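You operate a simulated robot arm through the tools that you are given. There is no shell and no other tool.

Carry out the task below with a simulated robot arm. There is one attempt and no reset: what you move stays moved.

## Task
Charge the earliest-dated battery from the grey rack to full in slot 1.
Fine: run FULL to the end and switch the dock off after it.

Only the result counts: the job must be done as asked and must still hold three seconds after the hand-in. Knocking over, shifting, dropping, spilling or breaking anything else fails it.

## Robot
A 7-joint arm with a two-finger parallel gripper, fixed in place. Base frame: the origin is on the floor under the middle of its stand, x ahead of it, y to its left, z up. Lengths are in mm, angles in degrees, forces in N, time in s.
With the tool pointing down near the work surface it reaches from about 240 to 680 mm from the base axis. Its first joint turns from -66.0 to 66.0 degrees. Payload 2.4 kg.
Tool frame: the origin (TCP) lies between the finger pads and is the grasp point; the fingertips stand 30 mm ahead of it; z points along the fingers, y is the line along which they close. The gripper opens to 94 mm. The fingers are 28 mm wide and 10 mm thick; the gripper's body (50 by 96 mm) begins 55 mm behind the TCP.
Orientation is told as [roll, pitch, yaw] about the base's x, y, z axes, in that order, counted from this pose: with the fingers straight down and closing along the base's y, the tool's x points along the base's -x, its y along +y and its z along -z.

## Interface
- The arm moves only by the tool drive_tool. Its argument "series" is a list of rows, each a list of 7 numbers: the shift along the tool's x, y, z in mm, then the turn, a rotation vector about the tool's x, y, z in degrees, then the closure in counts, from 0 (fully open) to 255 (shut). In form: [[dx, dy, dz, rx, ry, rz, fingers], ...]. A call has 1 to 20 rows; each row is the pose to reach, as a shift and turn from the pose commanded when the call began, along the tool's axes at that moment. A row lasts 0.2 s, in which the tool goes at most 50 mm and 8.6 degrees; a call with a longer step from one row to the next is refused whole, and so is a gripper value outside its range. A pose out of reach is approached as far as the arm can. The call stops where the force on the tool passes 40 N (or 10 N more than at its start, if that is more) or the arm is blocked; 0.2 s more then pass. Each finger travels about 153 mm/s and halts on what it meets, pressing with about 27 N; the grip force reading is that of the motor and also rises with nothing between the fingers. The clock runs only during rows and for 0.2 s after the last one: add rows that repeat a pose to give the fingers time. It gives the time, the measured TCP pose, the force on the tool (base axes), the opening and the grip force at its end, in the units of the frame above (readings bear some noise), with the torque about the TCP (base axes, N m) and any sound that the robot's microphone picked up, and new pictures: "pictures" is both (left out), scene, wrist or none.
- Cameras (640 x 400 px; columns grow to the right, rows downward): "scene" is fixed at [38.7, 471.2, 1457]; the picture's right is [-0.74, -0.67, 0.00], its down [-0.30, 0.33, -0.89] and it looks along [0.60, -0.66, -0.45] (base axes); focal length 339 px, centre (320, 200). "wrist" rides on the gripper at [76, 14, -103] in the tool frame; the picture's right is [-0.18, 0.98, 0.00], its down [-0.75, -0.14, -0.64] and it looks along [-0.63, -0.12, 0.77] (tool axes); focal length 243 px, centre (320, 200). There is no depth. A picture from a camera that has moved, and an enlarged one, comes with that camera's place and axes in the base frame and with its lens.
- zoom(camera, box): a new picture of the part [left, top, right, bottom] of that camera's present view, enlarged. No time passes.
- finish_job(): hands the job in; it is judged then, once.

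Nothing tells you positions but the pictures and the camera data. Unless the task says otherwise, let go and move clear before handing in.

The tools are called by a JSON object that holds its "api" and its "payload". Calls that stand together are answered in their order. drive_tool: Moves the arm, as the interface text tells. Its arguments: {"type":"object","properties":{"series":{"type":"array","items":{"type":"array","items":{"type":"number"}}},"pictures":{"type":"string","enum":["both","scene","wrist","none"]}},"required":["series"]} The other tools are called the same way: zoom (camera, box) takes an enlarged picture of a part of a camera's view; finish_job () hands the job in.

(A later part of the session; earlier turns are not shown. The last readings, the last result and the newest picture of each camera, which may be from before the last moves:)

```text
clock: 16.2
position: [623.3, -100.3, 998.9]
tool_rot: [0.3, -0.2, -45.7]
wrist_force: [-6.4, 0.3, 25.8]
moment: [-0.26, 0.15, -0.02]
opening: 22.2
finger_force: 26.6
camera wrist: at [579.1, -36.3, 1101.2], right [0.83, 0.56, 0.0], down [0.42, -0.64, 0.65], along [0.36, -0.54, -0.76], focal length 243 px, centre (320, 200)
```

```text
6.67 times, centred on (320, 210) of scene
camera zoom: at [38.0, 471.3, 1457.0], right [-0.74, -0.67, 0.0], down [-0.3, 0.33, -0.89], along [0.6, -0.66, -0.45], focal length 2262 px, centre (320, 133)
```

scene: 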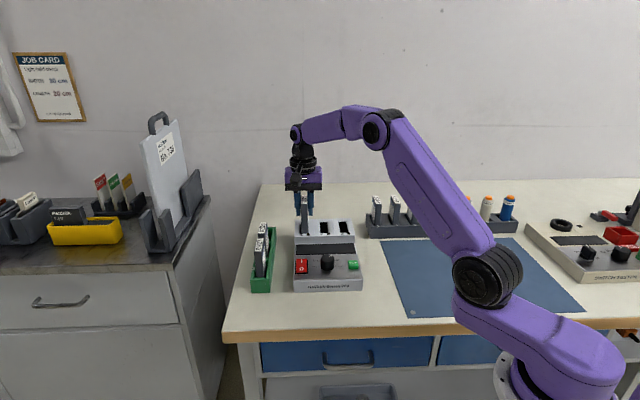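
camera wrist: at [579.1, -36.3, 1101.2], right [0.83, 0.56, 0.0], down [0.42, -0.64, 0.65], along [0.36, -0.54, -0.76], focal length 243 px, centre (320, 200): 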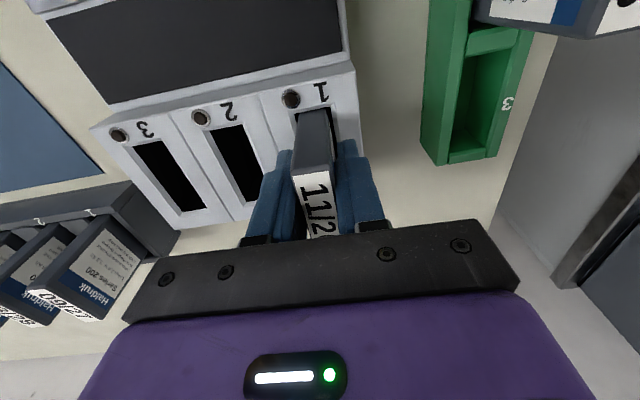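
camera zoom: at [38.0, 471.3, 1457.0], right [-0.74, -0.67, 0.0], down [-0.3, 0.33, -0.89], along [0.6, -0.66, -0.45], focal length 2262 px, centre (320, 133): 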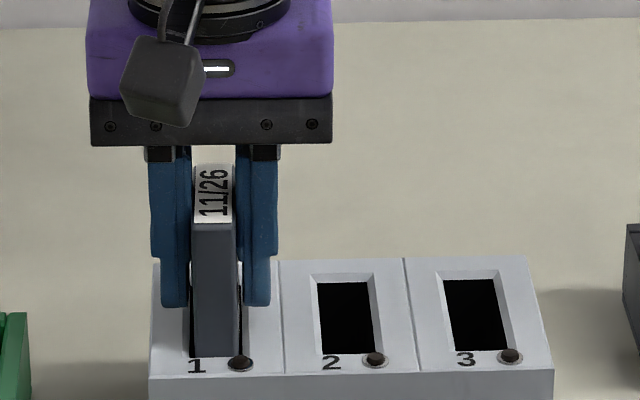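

The force rose to about 26 N at 48 mm depth, so the battery is bottomed out. I'll ease off the pressure, open the fingers a little and check how it sits.

{"api": "drive_tool", "payload": {"series": [[0, 0, -1.5, 0, 0, 0, 255], [0, 0, -1.5, 0, 0, 0, 255], [0, 0, -1.5, 0, 0, 0, 150], [0, 0, -1.5, 0, 0, 0, 130]], "pictures": "wrist"}}

{"api": "zoom", "payload": {"camera": "wrist", "box": [250, 60, 370, 180]}}

{"api": "zoom", "payload": {"camera": "scene", "box": [290, 180, 350, 240]}}

```text
clock: 17.2
position: [622.1, -99.3, 997.8]
tool_rot: [-0.1, 0.2, -45.6]
wrist_force: [-1.0, 0.7, 0.0]
moment: [0.0, -0.01, 0.01]
opening: 46.2
finger_force: 0.0
camera wrist: at [578.9, -35.8, 1099.9], right [0.83, 0.56, 0.0], down [0.43, -0.64, 0.64], along [0.36, -0.53, -0.77], focal length 243 px, centre (320, 200)
```

wrist: 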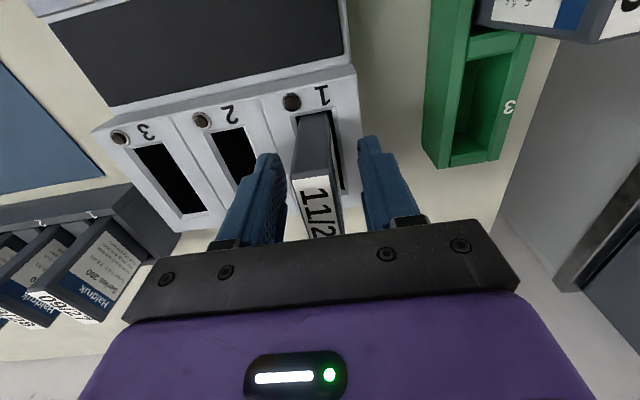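

```text
3.33 times, centred on (310, 120) of wrist
camera zoom: at [578.9, -35.8, 1099.9], right [0.83, 0.56, 0.0], down [0.43, -0.64, 0.64], along [0.36, -0.53, -0.77], focal length 809 px, centre (353, 467)
```

zoom: 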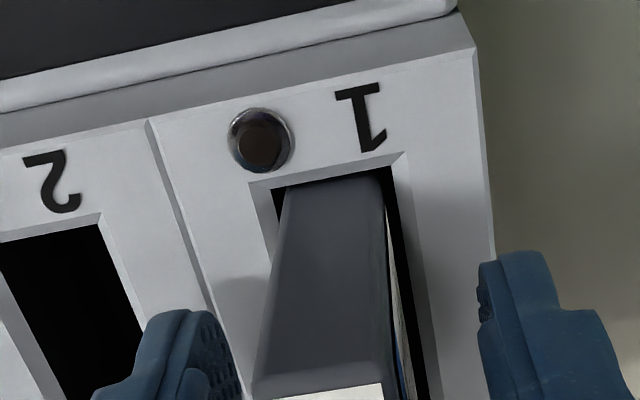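

```text
6.67 times, centred on (320, 210) of scene
camera zoom: at [38.7, 471.2, 1457.0], right [-0.74, -0.67, 0.0], down [-0.3, 0.33, -0.89], along [0.6, -0.66, -0.45], focal length 2262 px, centre (320, 133)
```

zoom: 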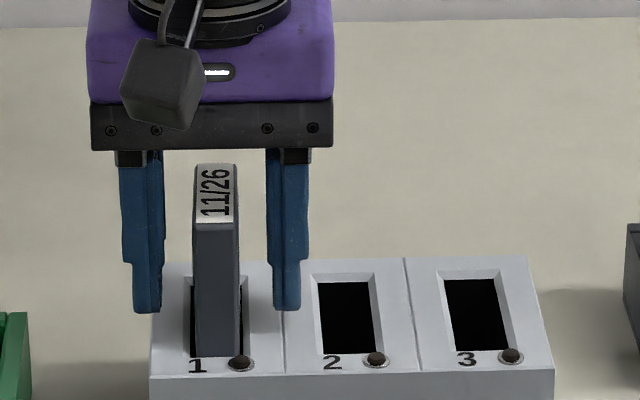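

The battery stands in slot 1 and has been released. I'll retract straight up, then move above the control panel with the fingers open to study the knob, rocker and START button.

{"api": "drive_tool", "payload": {"series": [[0, 0, -20, 0, 0, 0, 120], [0, 0, -60, 0, 0, 0, 120], [0, 0, -105, 0, 0, 0, 120], [37, -14, -110, 0, 0, 0, 100], [74, -28, -110, 0, 0, 0, 60], [111, -42, -100, 0, 0, 0, 0], [148, -56.4, -80, 0, 0, 0, 0], [148, -56.4, -62, 0, 0, 0, 0], [148, -56.4, -62, 0, 0, 0, 0]], "pictures": "both"}}

{"api": "zoom", "payload": {"camera": "wrist", "box": [240, 40, 410, 180]}}

{"api": "zoom", "payload": {"camera": "scene", "box": [285, 180, 375, 300]}}

```text
clock: 19.2
position: [478.1, -33.9, 1059.9]
tool_rot: [0.0, 0.0, -45.6]
wrist_force: [0.0, -0.4, 0.3]
moment: [0.02, -0.01, 0.03]
opening: 94.1
finger_force: 0.0
camera wrist: at [435.3, 30.2, 1162.1], right [0.83, 0.56, 0.0], down [0.43, -0.64, 0.64], along [0.36, -0.53, -0.77], focal length 243 px, centre (320, 200)
```

scene: 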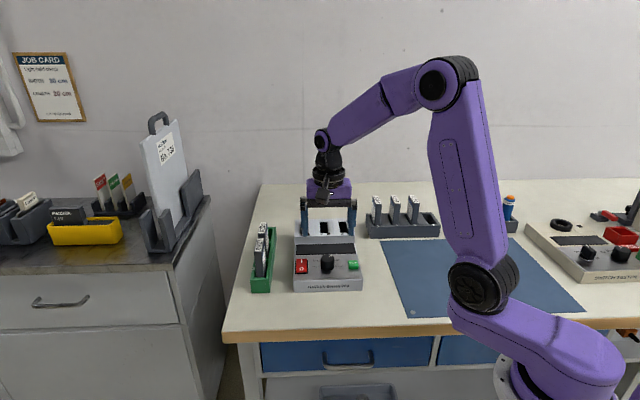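
wrist: 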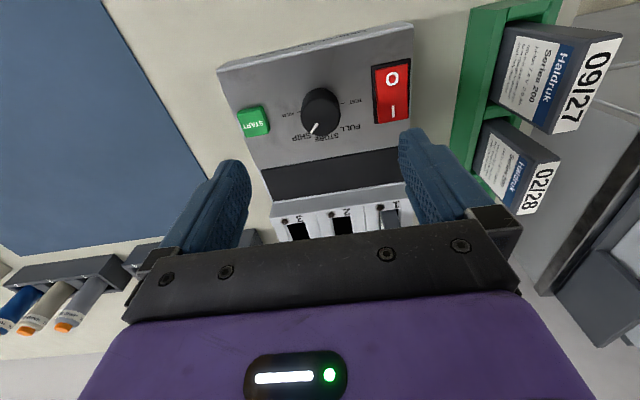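

```text
2.86 times, centred on (325, 110) of wrist
camera zoom: at [435.3, 30.2, 1162.1], right [0.83, 0.56, 0.0], down [0.43, -0.64, 0.64], along [0.36, -0.53, -0.77], focal length 693 px, centre (306, 457)
```

zoom: 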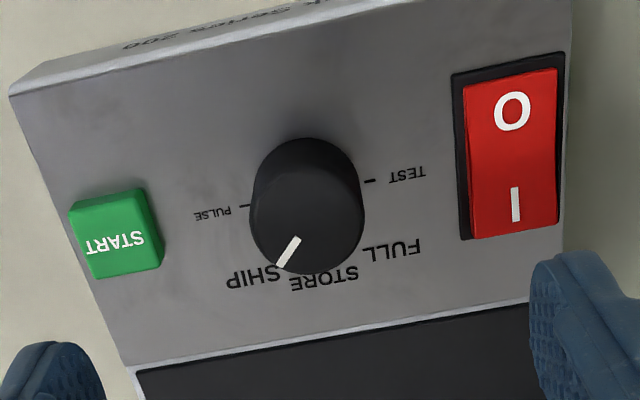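

```text
3.33 times, centred on (330, 240) of scene
camera zoom: at [38.7, 471.2, 1457.0], right [-0.74, -0.67, 0.0], down [-0.3, 0.33, -0.89], along [0.6, -0.66, -0.45], focal length 1131 px, centre (287, 67)
```

zoom: 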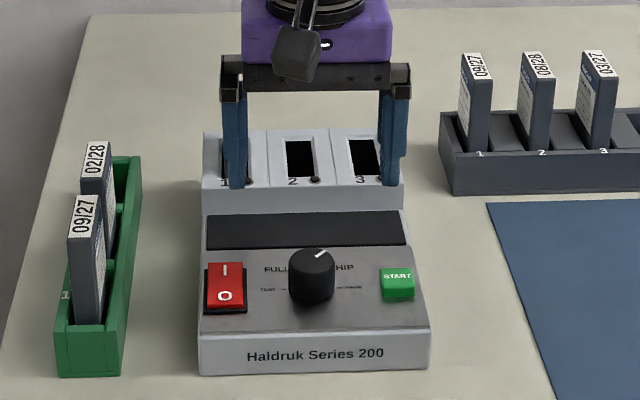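

{"api": "zoom", "payload": {"camera": "wrist", "box": [285, 75, 360, 145]}}

{"api": "zoom", "payload": {"camera": "wrist", "box": [355, 45, 425, 135]}}

{"api": "zoom", "payload": {"camera": "scene", "box": [287, 245, 367, 290]}}

```text
5.71 times, centred on (322, 110) of wrist
camera zoom: at [435.3, 30.2, 1162.1], right [0.83, 0.56, 0.0], down [0.43, -0.64, 0.64], along [0.36, -0.53, -0.77], focal length 1386 px, centre (306, 714)
```

zoom: 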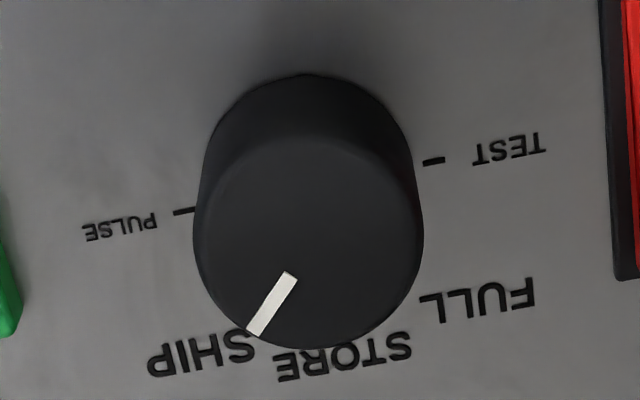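

```text
4.44 times, centred on (390, 90) of wrist
camera zoom: at [435.3, 30.2, 1162.1], right [0.83, 0.56, 0.0], down [0.43, -0.64, 0.64], along [0.36, -0.53, -0.77], focal length 1078 px, centre (9, 689)
```

zoom: 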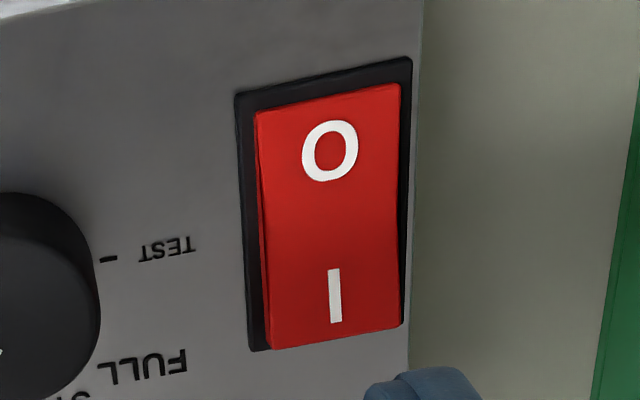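

```text
8.00 times, centred on (327, 268) of scene
camera zoom: at [38.7, 471.2, 1457.0], right [-0.74, -0.67, 0.0], down [-0.3, 0.33, -0.89], along [0.6, -0.66, -0.45], focal length 2714 px, centre (264, -340)
```

zoom: 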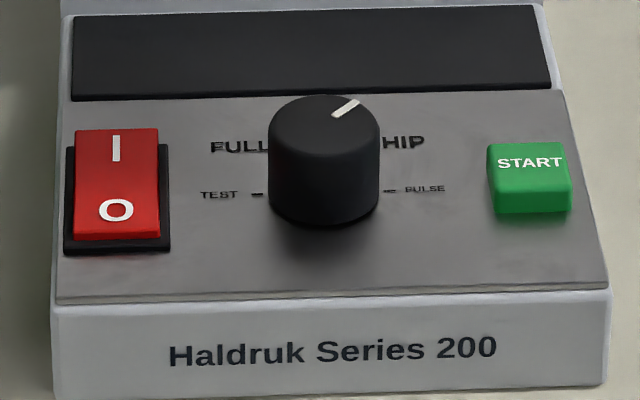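

The dial reads TEST, FULL, STORE, SHIP, PULSE in 45° steps, left to right from the front, and the pointer is on SHIP. The panel is about level at z ≈ 935, and the knob is about 34 mm across and 19 mm tall, right under the TCP. I'll pre-turn the tool 45° so the 90° turn to FULL stays within the wrist's range.

{"api": "drive_tool", "payload": {"series": [[-1.5, -0.1, 0, 0, 0, 8, 60], [-1.5, -0.1, 0, 0, 0, 16, 115], [-1.5, -0.1, 0, 0, 0, 24, 115], [-1.5, -0.1, 0, 0, 0, 32, 115], [-1.5, -0.1, 0, 0, 0, 40, 115], [-1.5, -0.1, 0, 0, 0, 45, 115], [-1.5, -0.1, 40, 0, 0, 45, 115], [-1.5, -0.1, 55, 0, 0, 45, 115]], "pictures": "both"}}

{"api": "zoom", "payload": {"camera": "wrist", "box": [230, 40, 410, 200]}}

{"api": "zoom", "payload": {"camera": "scene", "box": [285, 180, 375, 300]}}

```text
clock: 21.0
position: [479.2, -33.7, 1005.6]
tool_rot: [0.1, 0.1, -90.7]
wrist_force: [0.3, 0.4, -0.4]
moment: [0.03, 0.03, -0.03]
opening: 51.6
finger_force: 0.0
camera wrist: at [493.6, 40.1, 1107.5], right [0.98, -0.2, 0.0], down [-0.15, -0.75, 0.64], along [-0.13, -0.63, -0.77], focal length 243 px, centre (320, 200)
```

scene: 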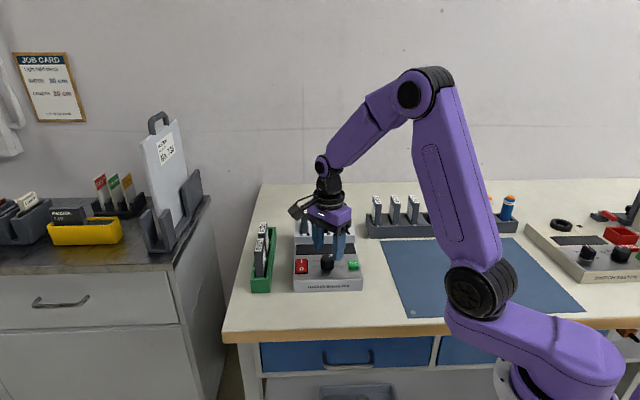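
wrist: 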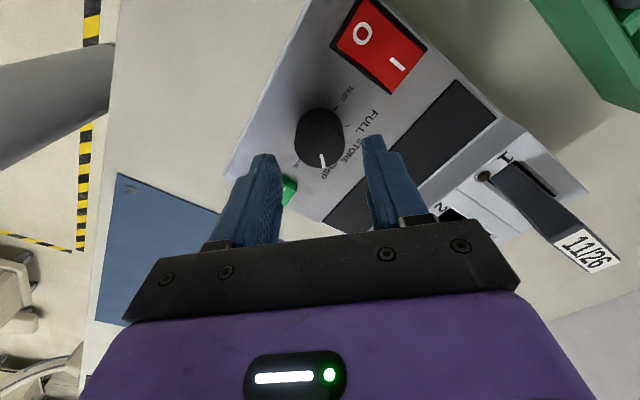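

```text
2.50 times, centred on (320, 120) of wrist
camera zoom: at [493.6, 40.1, 1107.5], right [0.98, -0.2, 0.0], down [-0.15, -0.75, 0.64], along [-0.13, -0.63, -0.77], focal length 606 px, centre (320, 400)
```

zoom: 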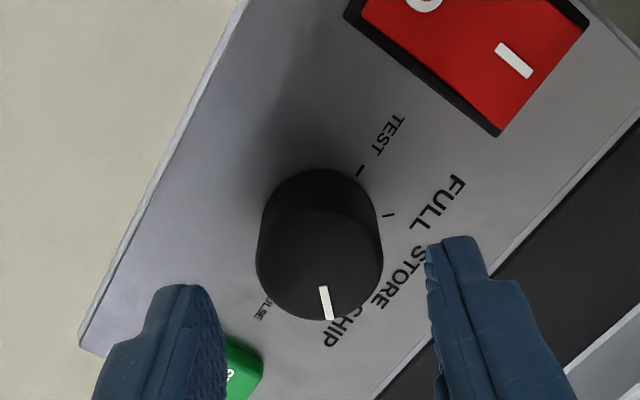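

```text
3.33 times, centred on (330, 240) of scene
camera zoom: at [38.7, 471.2, 1457.0], right [-0.74, -0.67, 0.0], down [-0.3, 0.33, -0.89], along [0.6, -0.66, -0.45], focal length 1131 px, centre (287, 67)
```

zoom: 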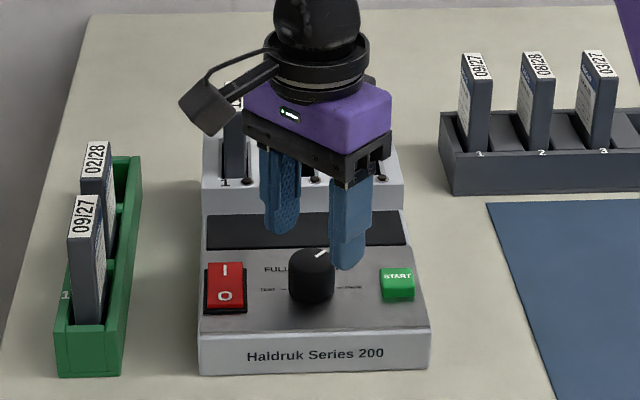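

The tick marks confirm FULL lies 90° counter-clockwise from the present SHIP setting. I'm centred over the knob, so I'll lower until the fingertips are about 3 mm above the panel and grip.

{"api": "drive_tool", "payload": {"series": [[0, -0.1, 15, 0, 0, 0, 115], [0, -0.1, 28, 0, 0, 0, 115], [0, -0.1, 36, 0, 0, 0, 115], [0, -0.1, 36, 0, 0, 0, 180], [0, -0.1, 36, 0, 0, 0, 255], [0, -0.1, 36, 0, 0, 0, 255]], "pictures": "both"}}

{"api": "zoom", "payload": {"camera": "wrist", "box": [230, 60, 410, 220]}}

{"api": "zoom", "payload": {"camera": "scene", "box": [285, 210, 375, 300]}}

```text
clock: 22.4
position: [479.4, -34.5, 968.8]
tool_rot: [0.0, 0.0, -90.7]
wrist_force: [0.3, -1.6, -1.0]
moment: [0.1, -0.1, -0.05]
opening: 33.8
finger_force: 45.2
camera wrist: at [493.9, 40.5, 1071.6], right [0.98, -0.2, 0.0], down [-0.15, -0.75, 0.64], along [-0.13, -0.63, -0.77], focal length 243 px, centre (320, 200)
```

scene: 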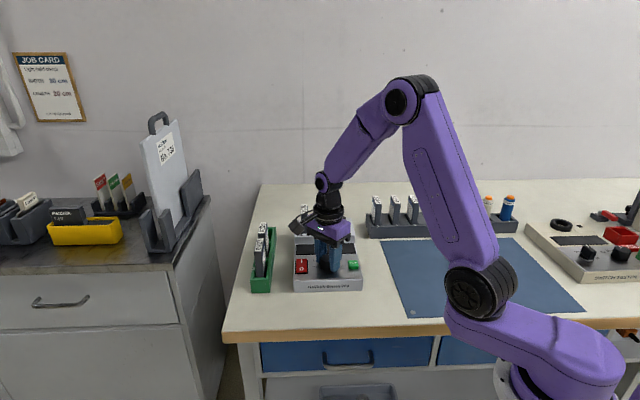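
wrist: 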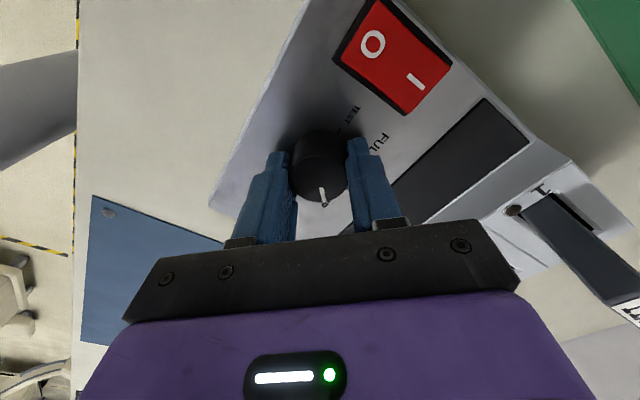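

```text
2.50 times, centred on (320, 140) of wrist
camera zoom: at [493.9, 40.5, 1071.6], right [0.98, -0.2, 0.0], down [-0.15, -0.75, 0.64], along [-0.13, -0.63, -0.77], focal length 606 px, centre (320, 350)
```

zoom: 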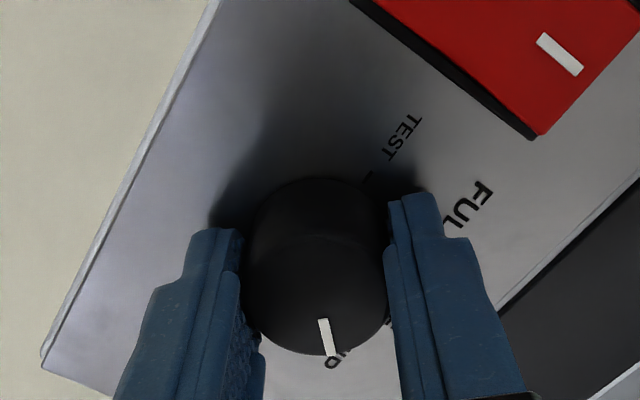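

```text
4.44 times, centred on (330, 255) of scene
camera zoom: at [38.7, 471.2, 1457.0], right [-0.74, -0.67, 0.0], down [-0.3, 0.33, -0.89], along [0.6, -0.66, -0.45], focal length 1508 px, centre (276, -44)
```

zoom: 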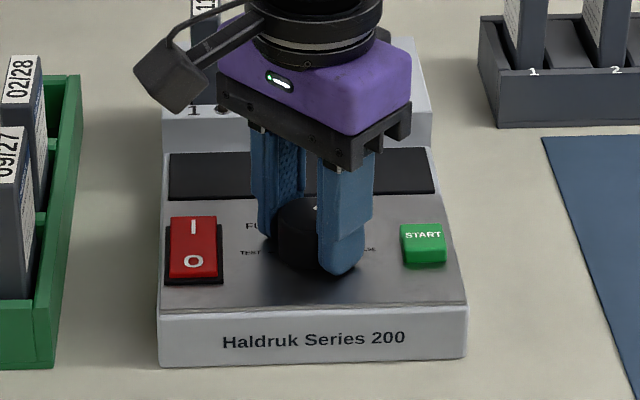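

The knob is held with almost no side force. I'll turn it 90° counter-clockwise from SHIP to FULL.

{"api": "drive_tool", "payload": {"series": [[0, 0, 0, 0, 0, -8, 255], [0, 0, 0, 0, 0, -16, 255], [0, 0, 0, 0, 0, -24, 255], [0, 0, 0, 0, 0, -32, 255], [0, 0, 0, 0, 0, -40, 255], [0, 0, 0, 0, 0, -48, 255], [0, 0, 0, 0, 0, -56, 255], [0, 0, 0, 0, 0, -64, 255], [0, 0, 0, 0, 0, -72, 255], [0, 0, 0, 0, 0, -80, 255], [0, 0, 0, 0, 0, -87, 255], [0, 0, 0, 0, 0, -90, 255], [0, 0, 0, 0, 0, -90, 255]], "pictures": "both"}}

{"api": "zoom", "payload": {"camera": "wrist", "box": [230, 60, 410, 220]}}

{"api": "zoom", "payload": {"camera": "scene", "box": [285, 210, 375, 300]}}

```text
clock: 25.2
position: [480.5, -32.8, 969.0]
tool_rot: [0.0, -0.1, -0.5]
wrist_force: [18.9, 12.3, -12.6]
moment: [-0.18, 0.44, -0.04]
opening: 33.8
finger_force: 45.1
camera wrist: at [403.9, -19.2, 1071.5], right [0.19, 0.98, 0.0], down [0.75, -0.15, 0.64], along [0.63, -0.12, -0.77], focal length 243 px, centre (320, 200)
```

scene: 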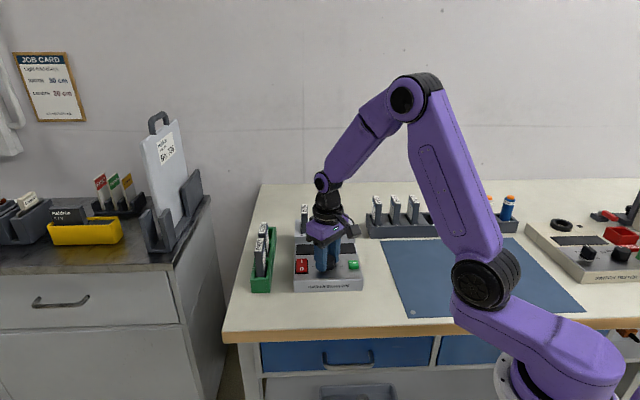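
wrist: 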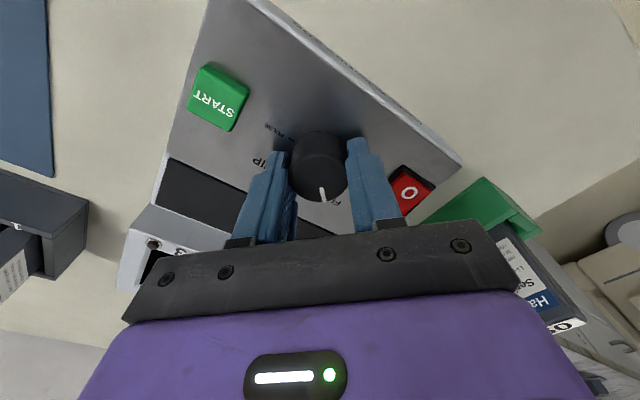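

```text
2.50 times, centred on (320, 140) of wrist
camera zoom: at [403.9, -19.2, 1071.5], right [0.19, 0.98, 0.0], down [0.75, -0.15, 0.64], along [0.63, -0.12, -0.77], focal length 606 px, centre (320, 350)
```

zoom: 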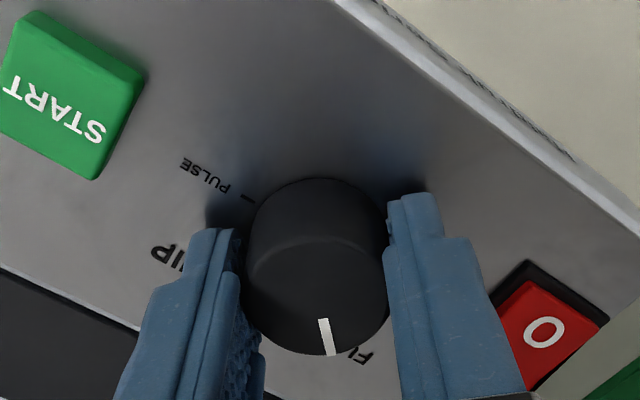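

```text
4.44 times, centred on (330, 255) of scene
camera zoom: at [39.4, 471.6, 1456.9], right [-0.74, -0.67, 0.0], down [-0.3, 0.33, -0.89], along [0.6, -0.66, -0.45], focal length 1508 px, centre (276, -44)
```

zoom: 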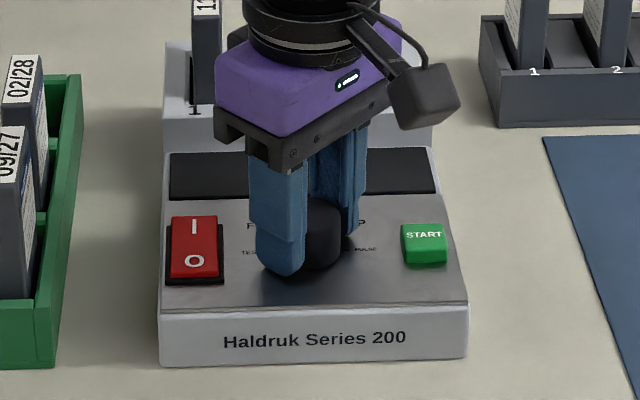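

The tool turned the full 90° and the pointer looks to be on FULL. I'll release, rise and check the dial.

{"api": "drive_tool", "payload": {"series": [[0, 0, 0, 0, 0, 0, 200], [0, 0, 0, 0, 0, 0, 115], [0, 0, 0, 0, 0, 0, 115], [0, 0, -15, 0, 0, 0, 115], [0, 0, -40, 0, 0, 0, 60], [0, 0, -65, 0, 0, 0, 0], [0, 0, -90, 0, 0, 8, 0], [0, 0, -90, 0, 0, 16, 0], [0, 0, -90, 0, 0, 24, 0], [0, 0, -90, 0, 0, 32, 0], [0, 0, -90, 0, 0, 40, 0], [0, 0, -90, 0, 0, 45, 0], [0, 0, -90, 0, 0, 45, 0]], "pictures": "both"}}

{"api": "zoom", "payload": {"camera": "wrist", "box": [240, 40, 410, 180]}}

{"api": "zoom", "payload": {"camera": "scene", "box": [285, 210, 375, 300]}}

```text
clock: 28.0
position: [478.7, -34.5, 1059.5]
tool_rot: [0.0, 0.1, -45.7]
wrist_force: [0.1, 0.4, -0.2]
moment: [0.02, -0.03, -0.02]
opening: 94.0
finger_force: 0.0
camera wrist: at [436.4, 29.3, 1161.6], right [0.83, 0.55, 0.0], down [0.42, -0.64, 0.64], along [0.36, -0.53, -0.77], focal length 243 px, centre (320, 200)
```

scene: 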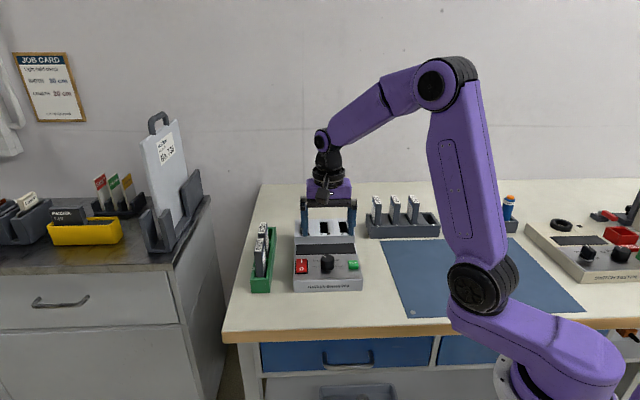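
wrist: 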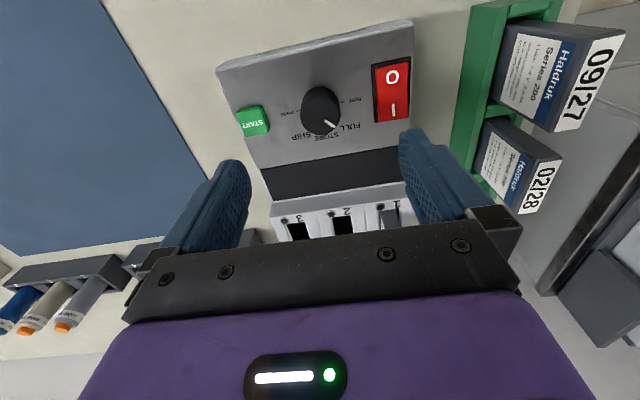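

```text
2.86 times, centred on (325, 110) of wrist
camera zoom: at [436.4, 29.3, 1161.6], right [0.83, 0.55, 0.0], down [0.42, -0.64, 0.64], along [0.36, -0.53, -0.77], focal length 693 px, centre (306, 457)
```

zoom: 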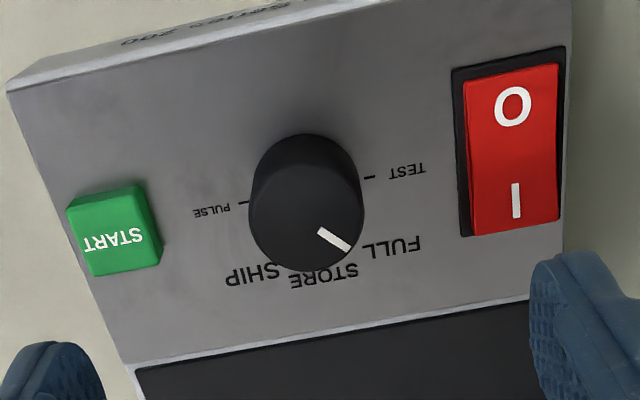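

```text
4.44 times, centred on (330, 255) of scene
camera zoom: at [38.7, 471.2, 1457.0], right [-0.74, -0.67, 0.0], down [-0.3, 0.33, -0.89], along [0.6, -0.66, -0.45], focal length 1508 px, centre (276, -44)
```

zoom: 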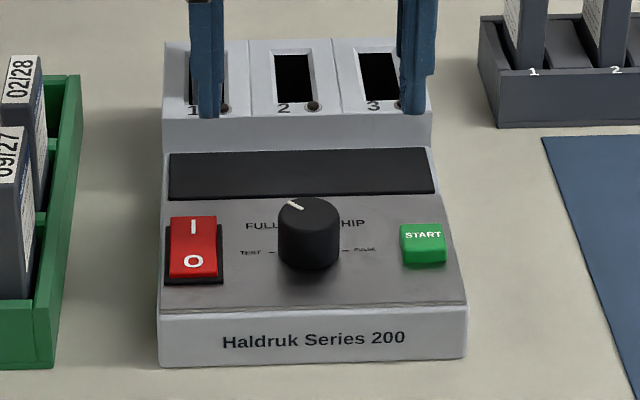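

The pointer is now on FULL and the dock hasn't moved. The rocker's I end (the far end) stands raised, so the dock is off. I'll close the fingers, turn the tool so its narrow side lies along the rocker, and hover over the I end.

{"api": "drive_tool", "payload": {"series": [[-2, 6, 0, 0, 0, -8, 100], [-4, 12, 0, 0, 0, -16, 200], [-5, 18, 0, 0, 0, -24, 255], [-6, 24, 0, 0, 0, -32, 255], [-8, 30, 0, 0, 0, -40, 255], [-9, 36, 0, 0, 0, -48, 255], [-10, 42, 0, 0, 0, -56, 255], [-12, 48, 0, 0, 0, -64, 255], [-13, 54, 0, 0, 0, -72, 255], [-15, 60, 0, 0, 0, -80, 255], [-16, 64.2, 0, 0, 0, -88, 255], [-16, 64.2, 15, 0, 0, -90, 255], [-16, 64.2, 45, 0, 0, -90, 255], [-16, 64.2, 65, 0, 0, -90, 255], [-16, 64.2, 65, 0, 0, -90, 255]], "pictures": "both"}}

{"api": "zoom", "payload": {"camera": "wrist", "box": [220, 40, 420, 200]}}

{"api": "zoom", "payload": {"camera": "scene", "box": [270, 200, 370, 300]}}

```text
clock: 31.2
position: [535.6, -1.8, 994.4]
tool_rot: [0.0, 0.0, 44.3]
wrist_force: [-0.3, -0.3, 0.9]
moment: [0.01, -0.02, 0.01]
opening: 0.0
finger_force: 26.7
camera wrist: at [471.8, -45.4, 1096.0], right [-0.56, 0.83, 0.0], down [0.64, 0.43, 0.64], along [0.53, 0.36, -0.77], focal length 243 px, centre (320, 200)
```

scene: 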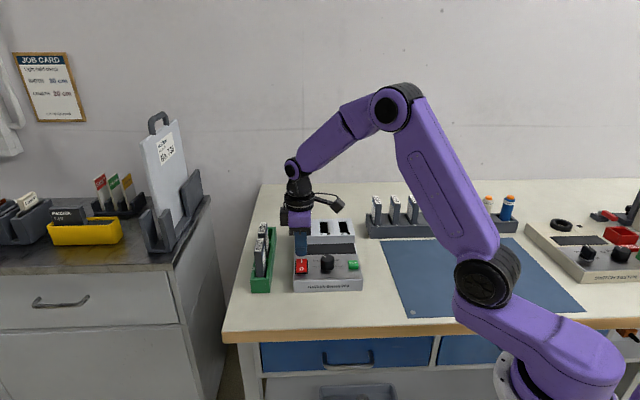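
wrist: 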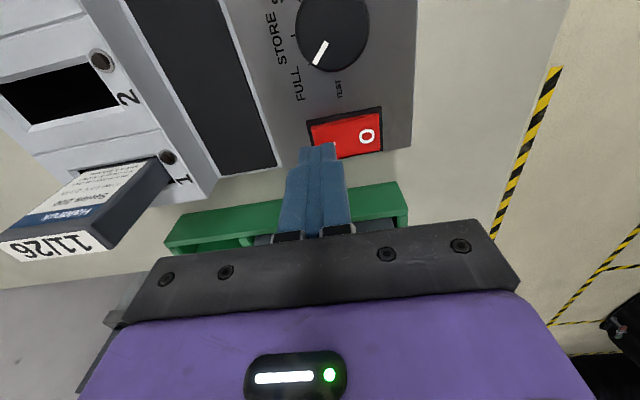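

```text
2.50 times, centred on (320, 120) of wrist
camera zoom: at [471.8, -45.4, 1096.0], right [-0.56, 0.83, 0.0], down [0.64, 0.43, 0.64], along [0.53, 0.36, -0.77], focal length 606 px, centre (320, 400)
```

zoom: 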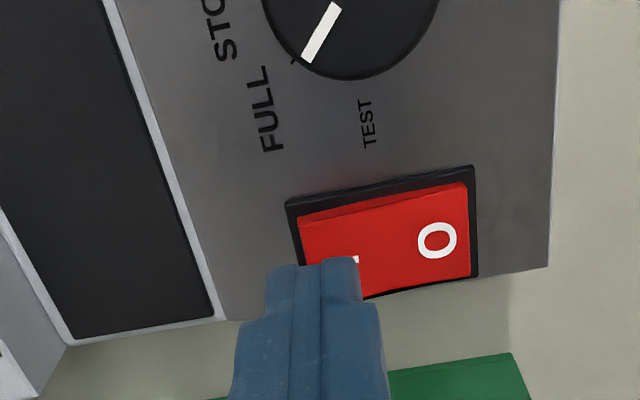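

```text
4.00 times, centred on (320, 250) of scene
camera zoom: at [38.7, 471.2, 1457.0], right [-0.74, -0.67, 0.0], down [-0.3, 0.33, -0.89], along [0.6, -0.66, -0.45], focal length 1357 px, centre (320, 0)
```

zoom: 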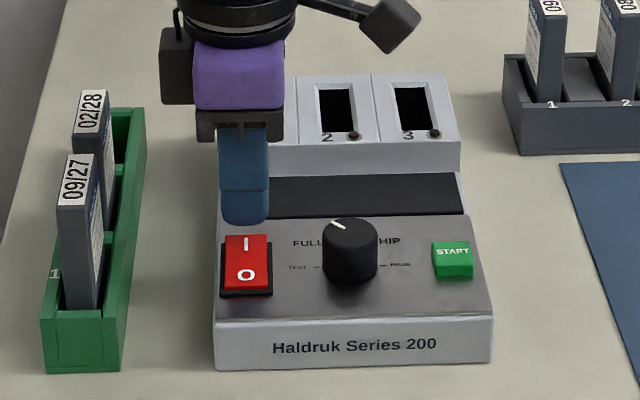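

The closed fingertips cover the raised I end, from its edge to about 9 mm short of the pivot. I'll press straight down in small steps.

{"api": "drive_tool", "payload": {"series": [[0, 0, 8, 0, 0, 0, 255], [0, 0, 13, 0, 0, 0, 255], [0, 0, 16, 0, 0, 0, 255], [0, 0, 18, 0, 0, 0, 255], [0, 0, 20, 0, 0, 0, 255], [0, 0, 22, 0, 0, 0, 255]], "pictures": "both"}}

{"api": "zoom", "payload": {"camera": "wrist", "box": [220, 40, 420, 200]}}

{"api": "zoom", "payload": {"camera": "scene", "box": [270, 200, 370, 300]}}

```text
clock: 32.6
position: [536.4, -0.3, 975.8]
tool_rot: [-0.1, -0.1, 44.3]
wrist_force: [-6.2, -0.3, 12.0]
moment: [0.01, 0.3, 0.02]
opening: 0.0
finger_force: 27.1
stopped in row 6: the force on the tool passed its limit at 45 N (the readings are from after the stop); the commanded pose is now the measured one
camera wrist: at [471.9, -45.2, 1078.4], right [-0.56, 0.83, 0.0], down [0.64, 0.43, 0.64], along [0.54, 0.36, -0.77], focal length 243 px, centre (320, 200)
```

scene: 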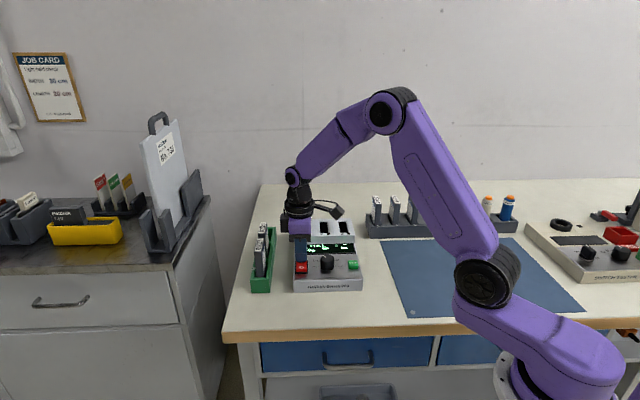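
wrist: 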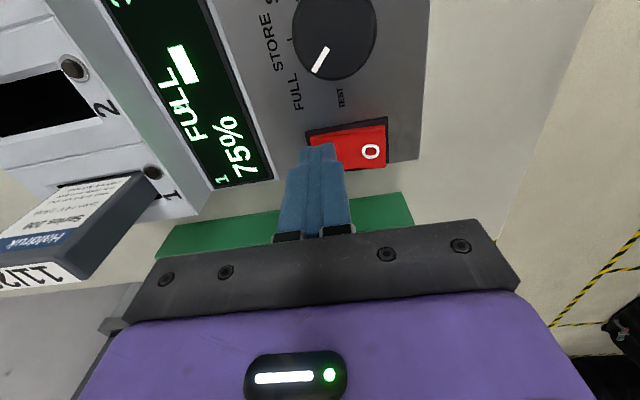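

```text
2.50 times, centred on (320, 120) of wrist
camera zoom: at [471.9, -45.2, 1078.4], right [-0.56, 0.83, 0.0], down [0.64, 0.43, 0.64], along [0.54, 0.36, -0.77], focal length 606 px, centre (320, 400)
```

zoom: 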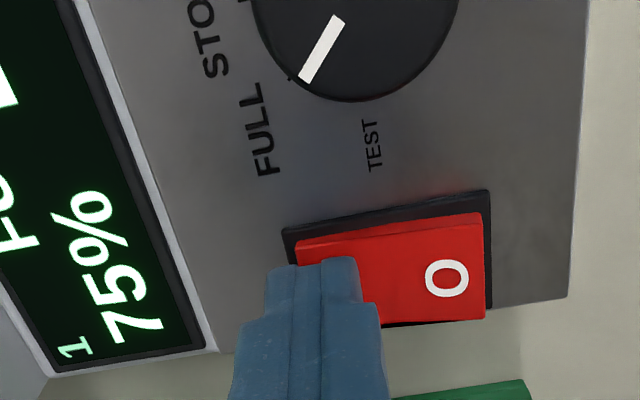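

```text
4.00 times, centred on (320, 250) of scene
camera zoom: at [38.3, 471.2, 1457.1], right [-0.74, -0.67, 0.0], down [-0.3, 0.33, -0.89], along [0.6, -0.66, -0.45], focal length 1357 px, centre (320, 0)
```

zoom: 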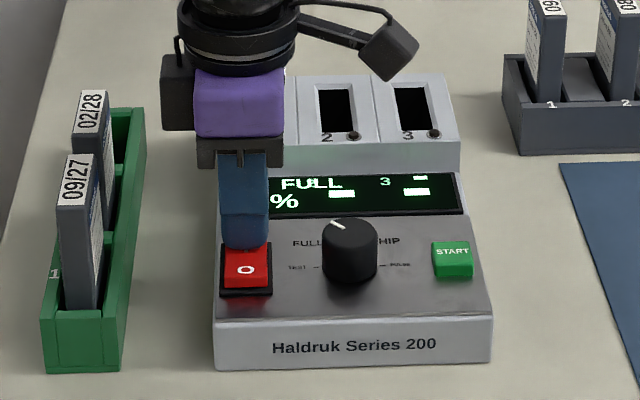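

The dock is powered and the display shows slot 1 at 75%, FULL. I'll lift off the rocker and hover over START.

{"api": "drive_tool", "payload": {"series": [[0, 0, -20, 0, 0, 0, 255], [0, 0, -55, 0, 0, 0, 255], [32, 5, -60, 0, 0, 0, 255], [64, 9, -60, 0, 0, 0, 255], [96, 14, -60, 0, 0, 0, 255], [127.1, 18.7, -50, 0, 0, 0, 255], [127.1, 18.7, -25, 0, 0, 0, 255], [127.1, 18.7, -25, 0, 0, 0, 255]], "pictures": "both"}}

{"api": "zoom", "payload": {"camera": "wrist", "box": [220, 40, 420, 200]}}

{"api": "zoom", "payload": {"camera": "scene", "box": [270, 200, 370, 300]}}

```text
clock: 34.4
position: [433.6, -77.6, 1001.1]
tool_rot: [-0.1, -0.1, 44.3]
wrist_force: [0.0, 0.0, -0.7]
moment: [0.0, 0.0, 0.0]
opening: 0.0
finger_force: 27.2
camera wrist: at [368.5, -121.4, 1102.5], right [-0.56, 0.83, 0.0], down [0.64, 0.43, 0.64], along [0.54, 0.36, -0.77], focal length 243 px, centre (320, 200)
```

scene: 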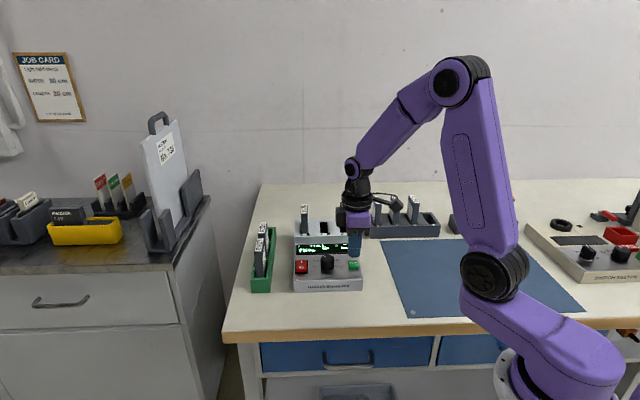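
wrist: 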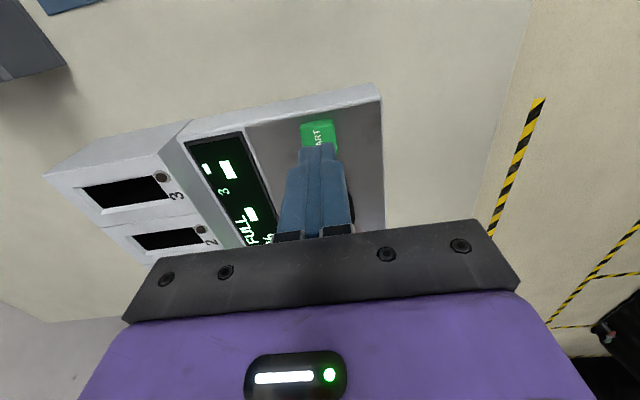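

```text
2.50 times, centred on (320, 120) of wrist
camera zoom: at [368.5, -121.4, 1102.5], right [-0.56, 0.83, 0.0], down [0.64, 0.43, 0.64], along [0.54, 0.36, -0.77], focal length 606 px, centre (320, 400)
```

zoom: 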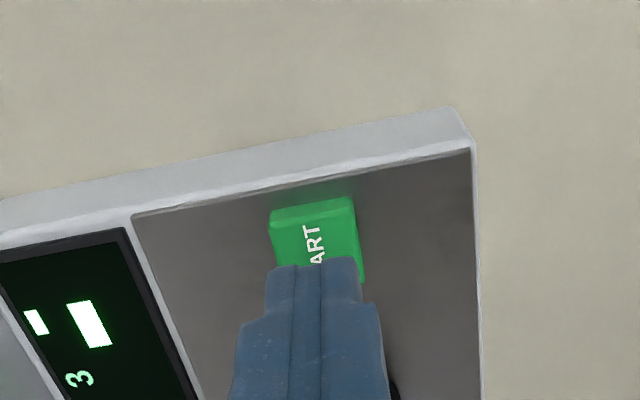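

```text
4.00 times, centred on (320, 250) of scene
camera zoom: at [38.7, 471.2, 1457.0], right [-0.74, -0.67, 0.0], down [-0.3, 0.33, -0.89], along [0.6, -0.66, -0.45], focal length 1357 px, centre (320, 0)
```

zoom: 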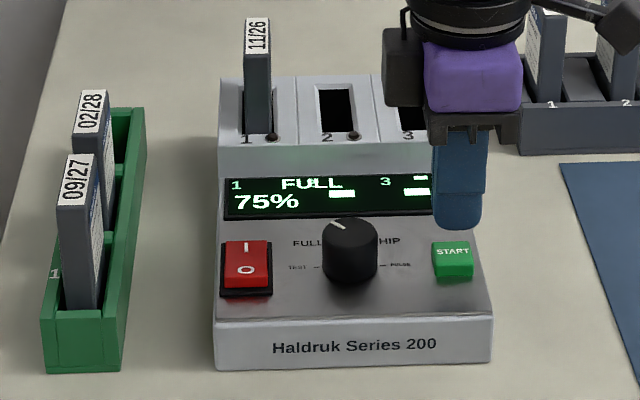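

The closed fingertips sit right over START. I'll press straight down in small steps.

{"api": "drive_tool", "payload": {"series": [[1, 0, 14, 0, 0, 0, 255], [1, 0, 19, 0, 0, 0, 255], [1, 0, 22, 0, 0, 0, 255], [1, 0, 24, 0, 0, 0, 255], [1, 0, 26, 0, 0, 0, 255], [1, 0, 28, 0, 0, 0, 255], [1, 0, 29, 0, 0, 0, 255]], "pictures": "both"}}

{"api": "zoom", "payload": {"camera": "scene", "box": [270, 200, 370, 300]}}

```text
clock: 36.2
position: [432.9, -78.0, 973.8]
tool_rot: [-0.2, -0.2, 44.5]
wrist_force: [-6.1, 1.0, 16.8]
moment: [0.02, 0.19, -0.05]
opening: 0.0
finger_force: 27.0
heard: click
stopped in row 7: the force on the tool passed its limit at 42 N (the readings are from after the stop); the commanded pose is now the measured one
camera wrist: at [367.8, -121.5, 1075.4], right [-0.56, 0.83, 0.0], down [0.63, 0.43, 0.65], along [0.54, 0.36, -0.76], focal length 243 px, centre (320, 200)
```

scene: 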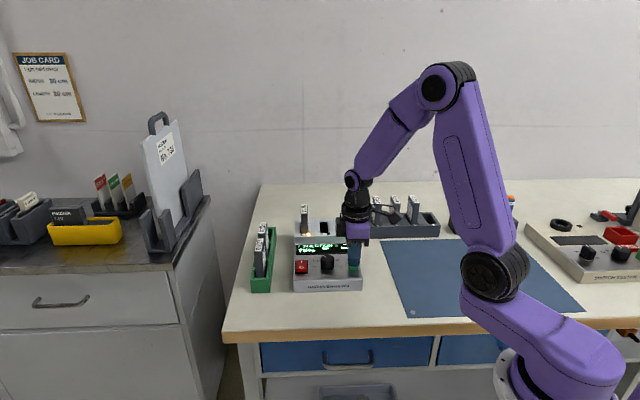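
wrist: 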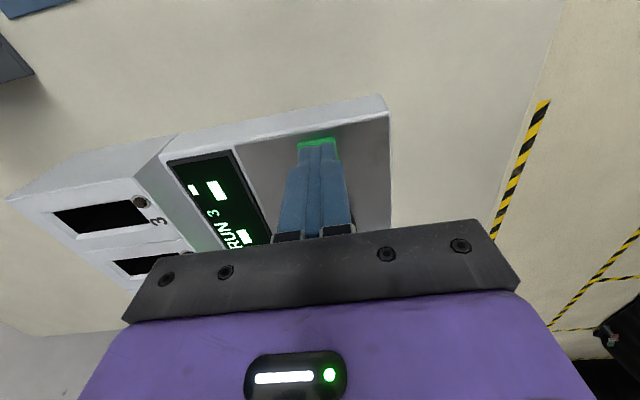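

```text
4.00 times, centred on (320, 250) of scene
camera zoom: at [38.3, 471.3, 1457.0], right [-0.74, -0.67, 0.0], down [-0.3, 0.33, -0.89], along [0.6, -0.66, -0.45], focal length 1357 px, centre (320, 0)
```

zoom: 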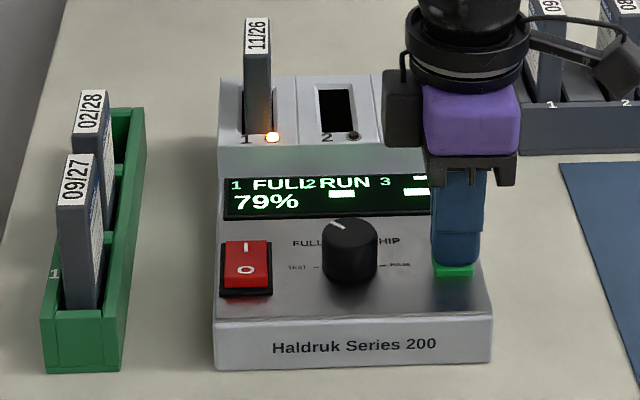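

START clicked and the display shows FULL RUN, 79% and rising, with the slot 1 LED lit. I'll lift off and wait above the rocker's O end without touching anything.

{"api": "drive_tool", "payload": {"series": [[0, 0, -15, 0, 0, 0, 255], [0, 0, -50, 0, 0, 0, 255], [-42, 7, -55, 0, 0, 0, 255], [-84, 14, -55, 0, 0, 0, 255], [-126.8, 20.6, -55, 0, 0, 0, 255], [-126.8, 20.6, -41, 0, 0, 0, 255], [-126.8, 20.6, -41, 0, 0, 0, 255]], "pictures": "both"}}

{"api": "zoom", "payload": {"camera": "scene", "box": [270, 200, 370, 300]}}

{"api": "zoom", "payload": {"camera": "wrist", "box": [220, 40, 420, 200]}}

```text
clock: 37.8
position: [508.5, 26.4, 1015.1]
tool_rot: [-0.1, -0.2, 44.3]
wrist_force: [0.8, 0.7, -0.2]
moment: [0.01, 0.0, 0.01]
opening: 0.2
finger_force: 27.1
camera wrist: at [444.2, -18.4, 1116.0], right [-0.56, 0.83, 0.0], down [0.63, 0.43, 0.65], along [0.54, 0.36, -0.76], focal length 243 px, centre (320, 200)
```

scene: 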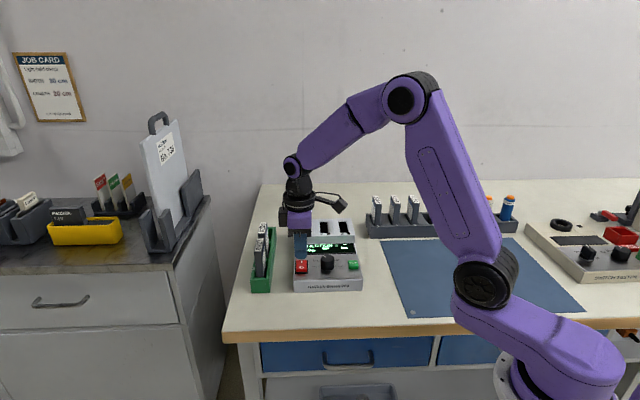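
wrist: 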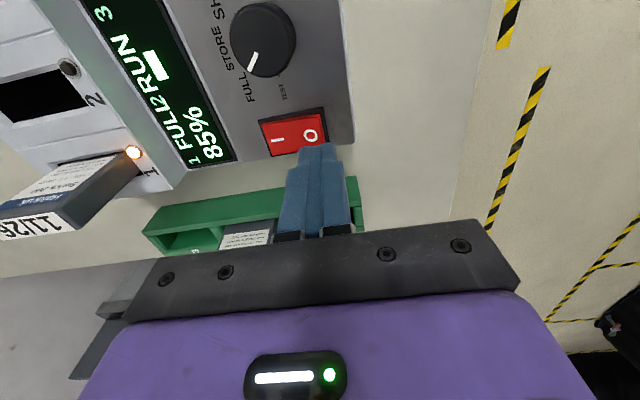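

```text
4.00 times, centred on (320, 250) of scene
camera zoom: at [38.7, 471.2, 1457.0], right [-0.74, -0.67, 0.0], down [-0.3, 0.33, -0.89], along [0.6, -0.66, -0.45], focal length 1357 px, centre (320, 0)
```

zoom: 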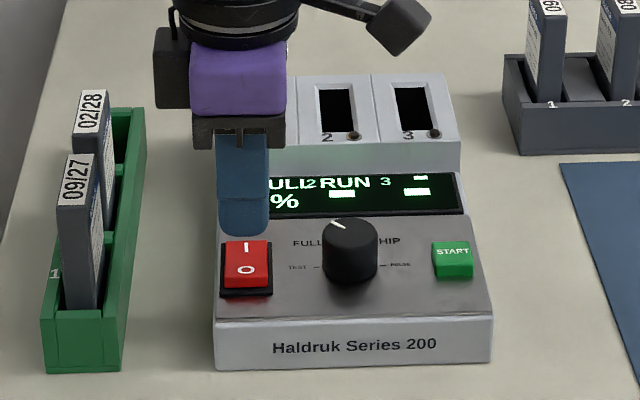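

```text
2.50 times, centred on (320, 120) of wrist
camera zoom: at [444.2, -18.4, 1116.0], right [-0.56, 0.83, 0.0], down [0.63, 0.43, 0.65], along [0.54, 0.36, -0.76], focal length 606 px, centre (320, 400)
```

zoom: 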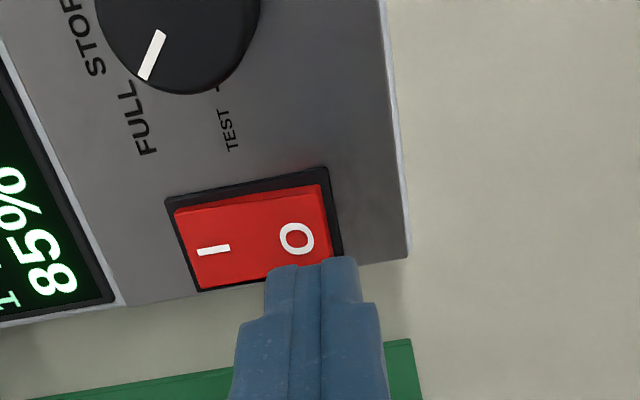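

It's at 85% and climbing. I'll hold still and wait.

{"api": "drive_tool", "payload": {"series": [[0, 0, 0, 0, 0, 0, 255], [0, 0, 0, 0, 0, 0, 255], [0, 0, 0, 0, 0, 0, 255], [0, 0, 0, 0, 0, 0, 255], [0, 0, 0, 0, 0, 0, 255], [0, 0, 0, 0, 0, 0, 255], [0, 0, 0, 0, 0, 0, 255], [0, 0, 0, 0, 0, 0, 255], [0, 0, 0, 0, 0, 0, 255], [0, 0, 0, 0, 0, 0, 255], [0, 0, 0, 0, 0, 0, 255], [0, 0, 0, 0, 0, 0, 255], [0, 0, 0, 0, 0, 0, 255], [0, 0, 0, 0, 0, 0, 255], [0, 0, 0, 0, 0, 0, 255], [0, 0, 0, 0, 0, 0, 255], [0, 0, 0, 0, 0, 0, 255], [0, 0, 0, 0, 0, 0, 255], [0, 0, 0, 0, 0, 0, 255], [0, 0, 0, 0, 0, 0, 255]], "pictures": "both"}}

{"api": "zoom", "payload": {"camera": "wrist", "box": [60, 0, 340, 200]}}

```text
clock: 42.0
position: [510.1, 24.6, 1013.9]
tool_rot: [-0.2, -0.2, 44.4]
wrist_force: [-0.4, 0.6, -0.6]
moment: [0.0, 0.03, -0.01]
opening: 0.0
finger_force: 26.7
camera wrist: at [444.1, -18.7, 1116.1], right [-0.56, 0.83, 0.0], down [0.63, 0.43, 0.65], along [0.54, 0.36, -0.76], focal length 243 px, centre (320, 200)
```

scene: 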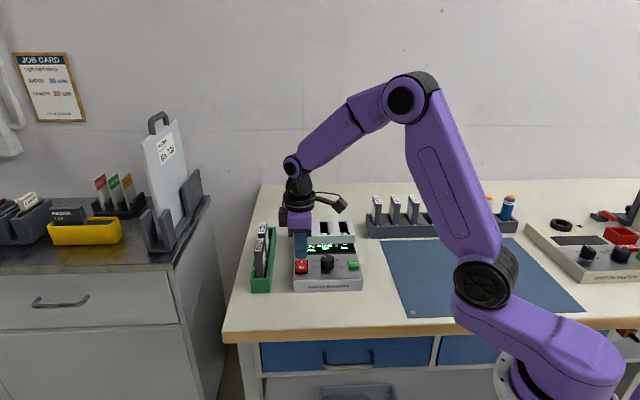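
wrist: 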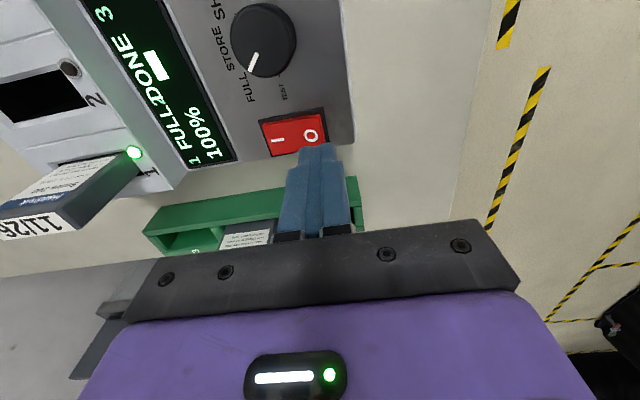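

```text
2.00 times, centred on (200, 100) of wrist
camera zoom: at [444.1, -18.7, 1116.1], right [-0.56, 0.83, 0.0], down [0.63, 0.43, 0.65], along [0.54, 0.36, -0.76], focal length 485 px, centre (560, 400)
```

zoom: 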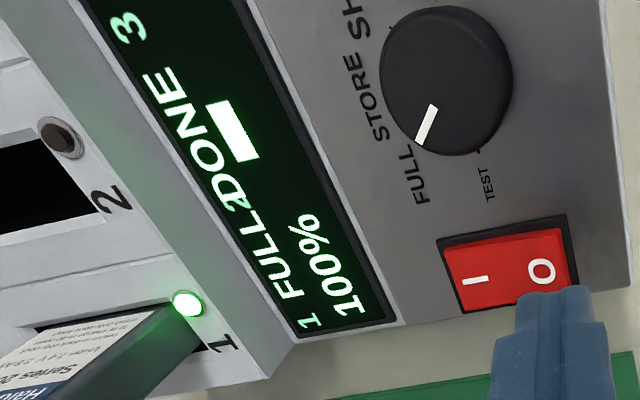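

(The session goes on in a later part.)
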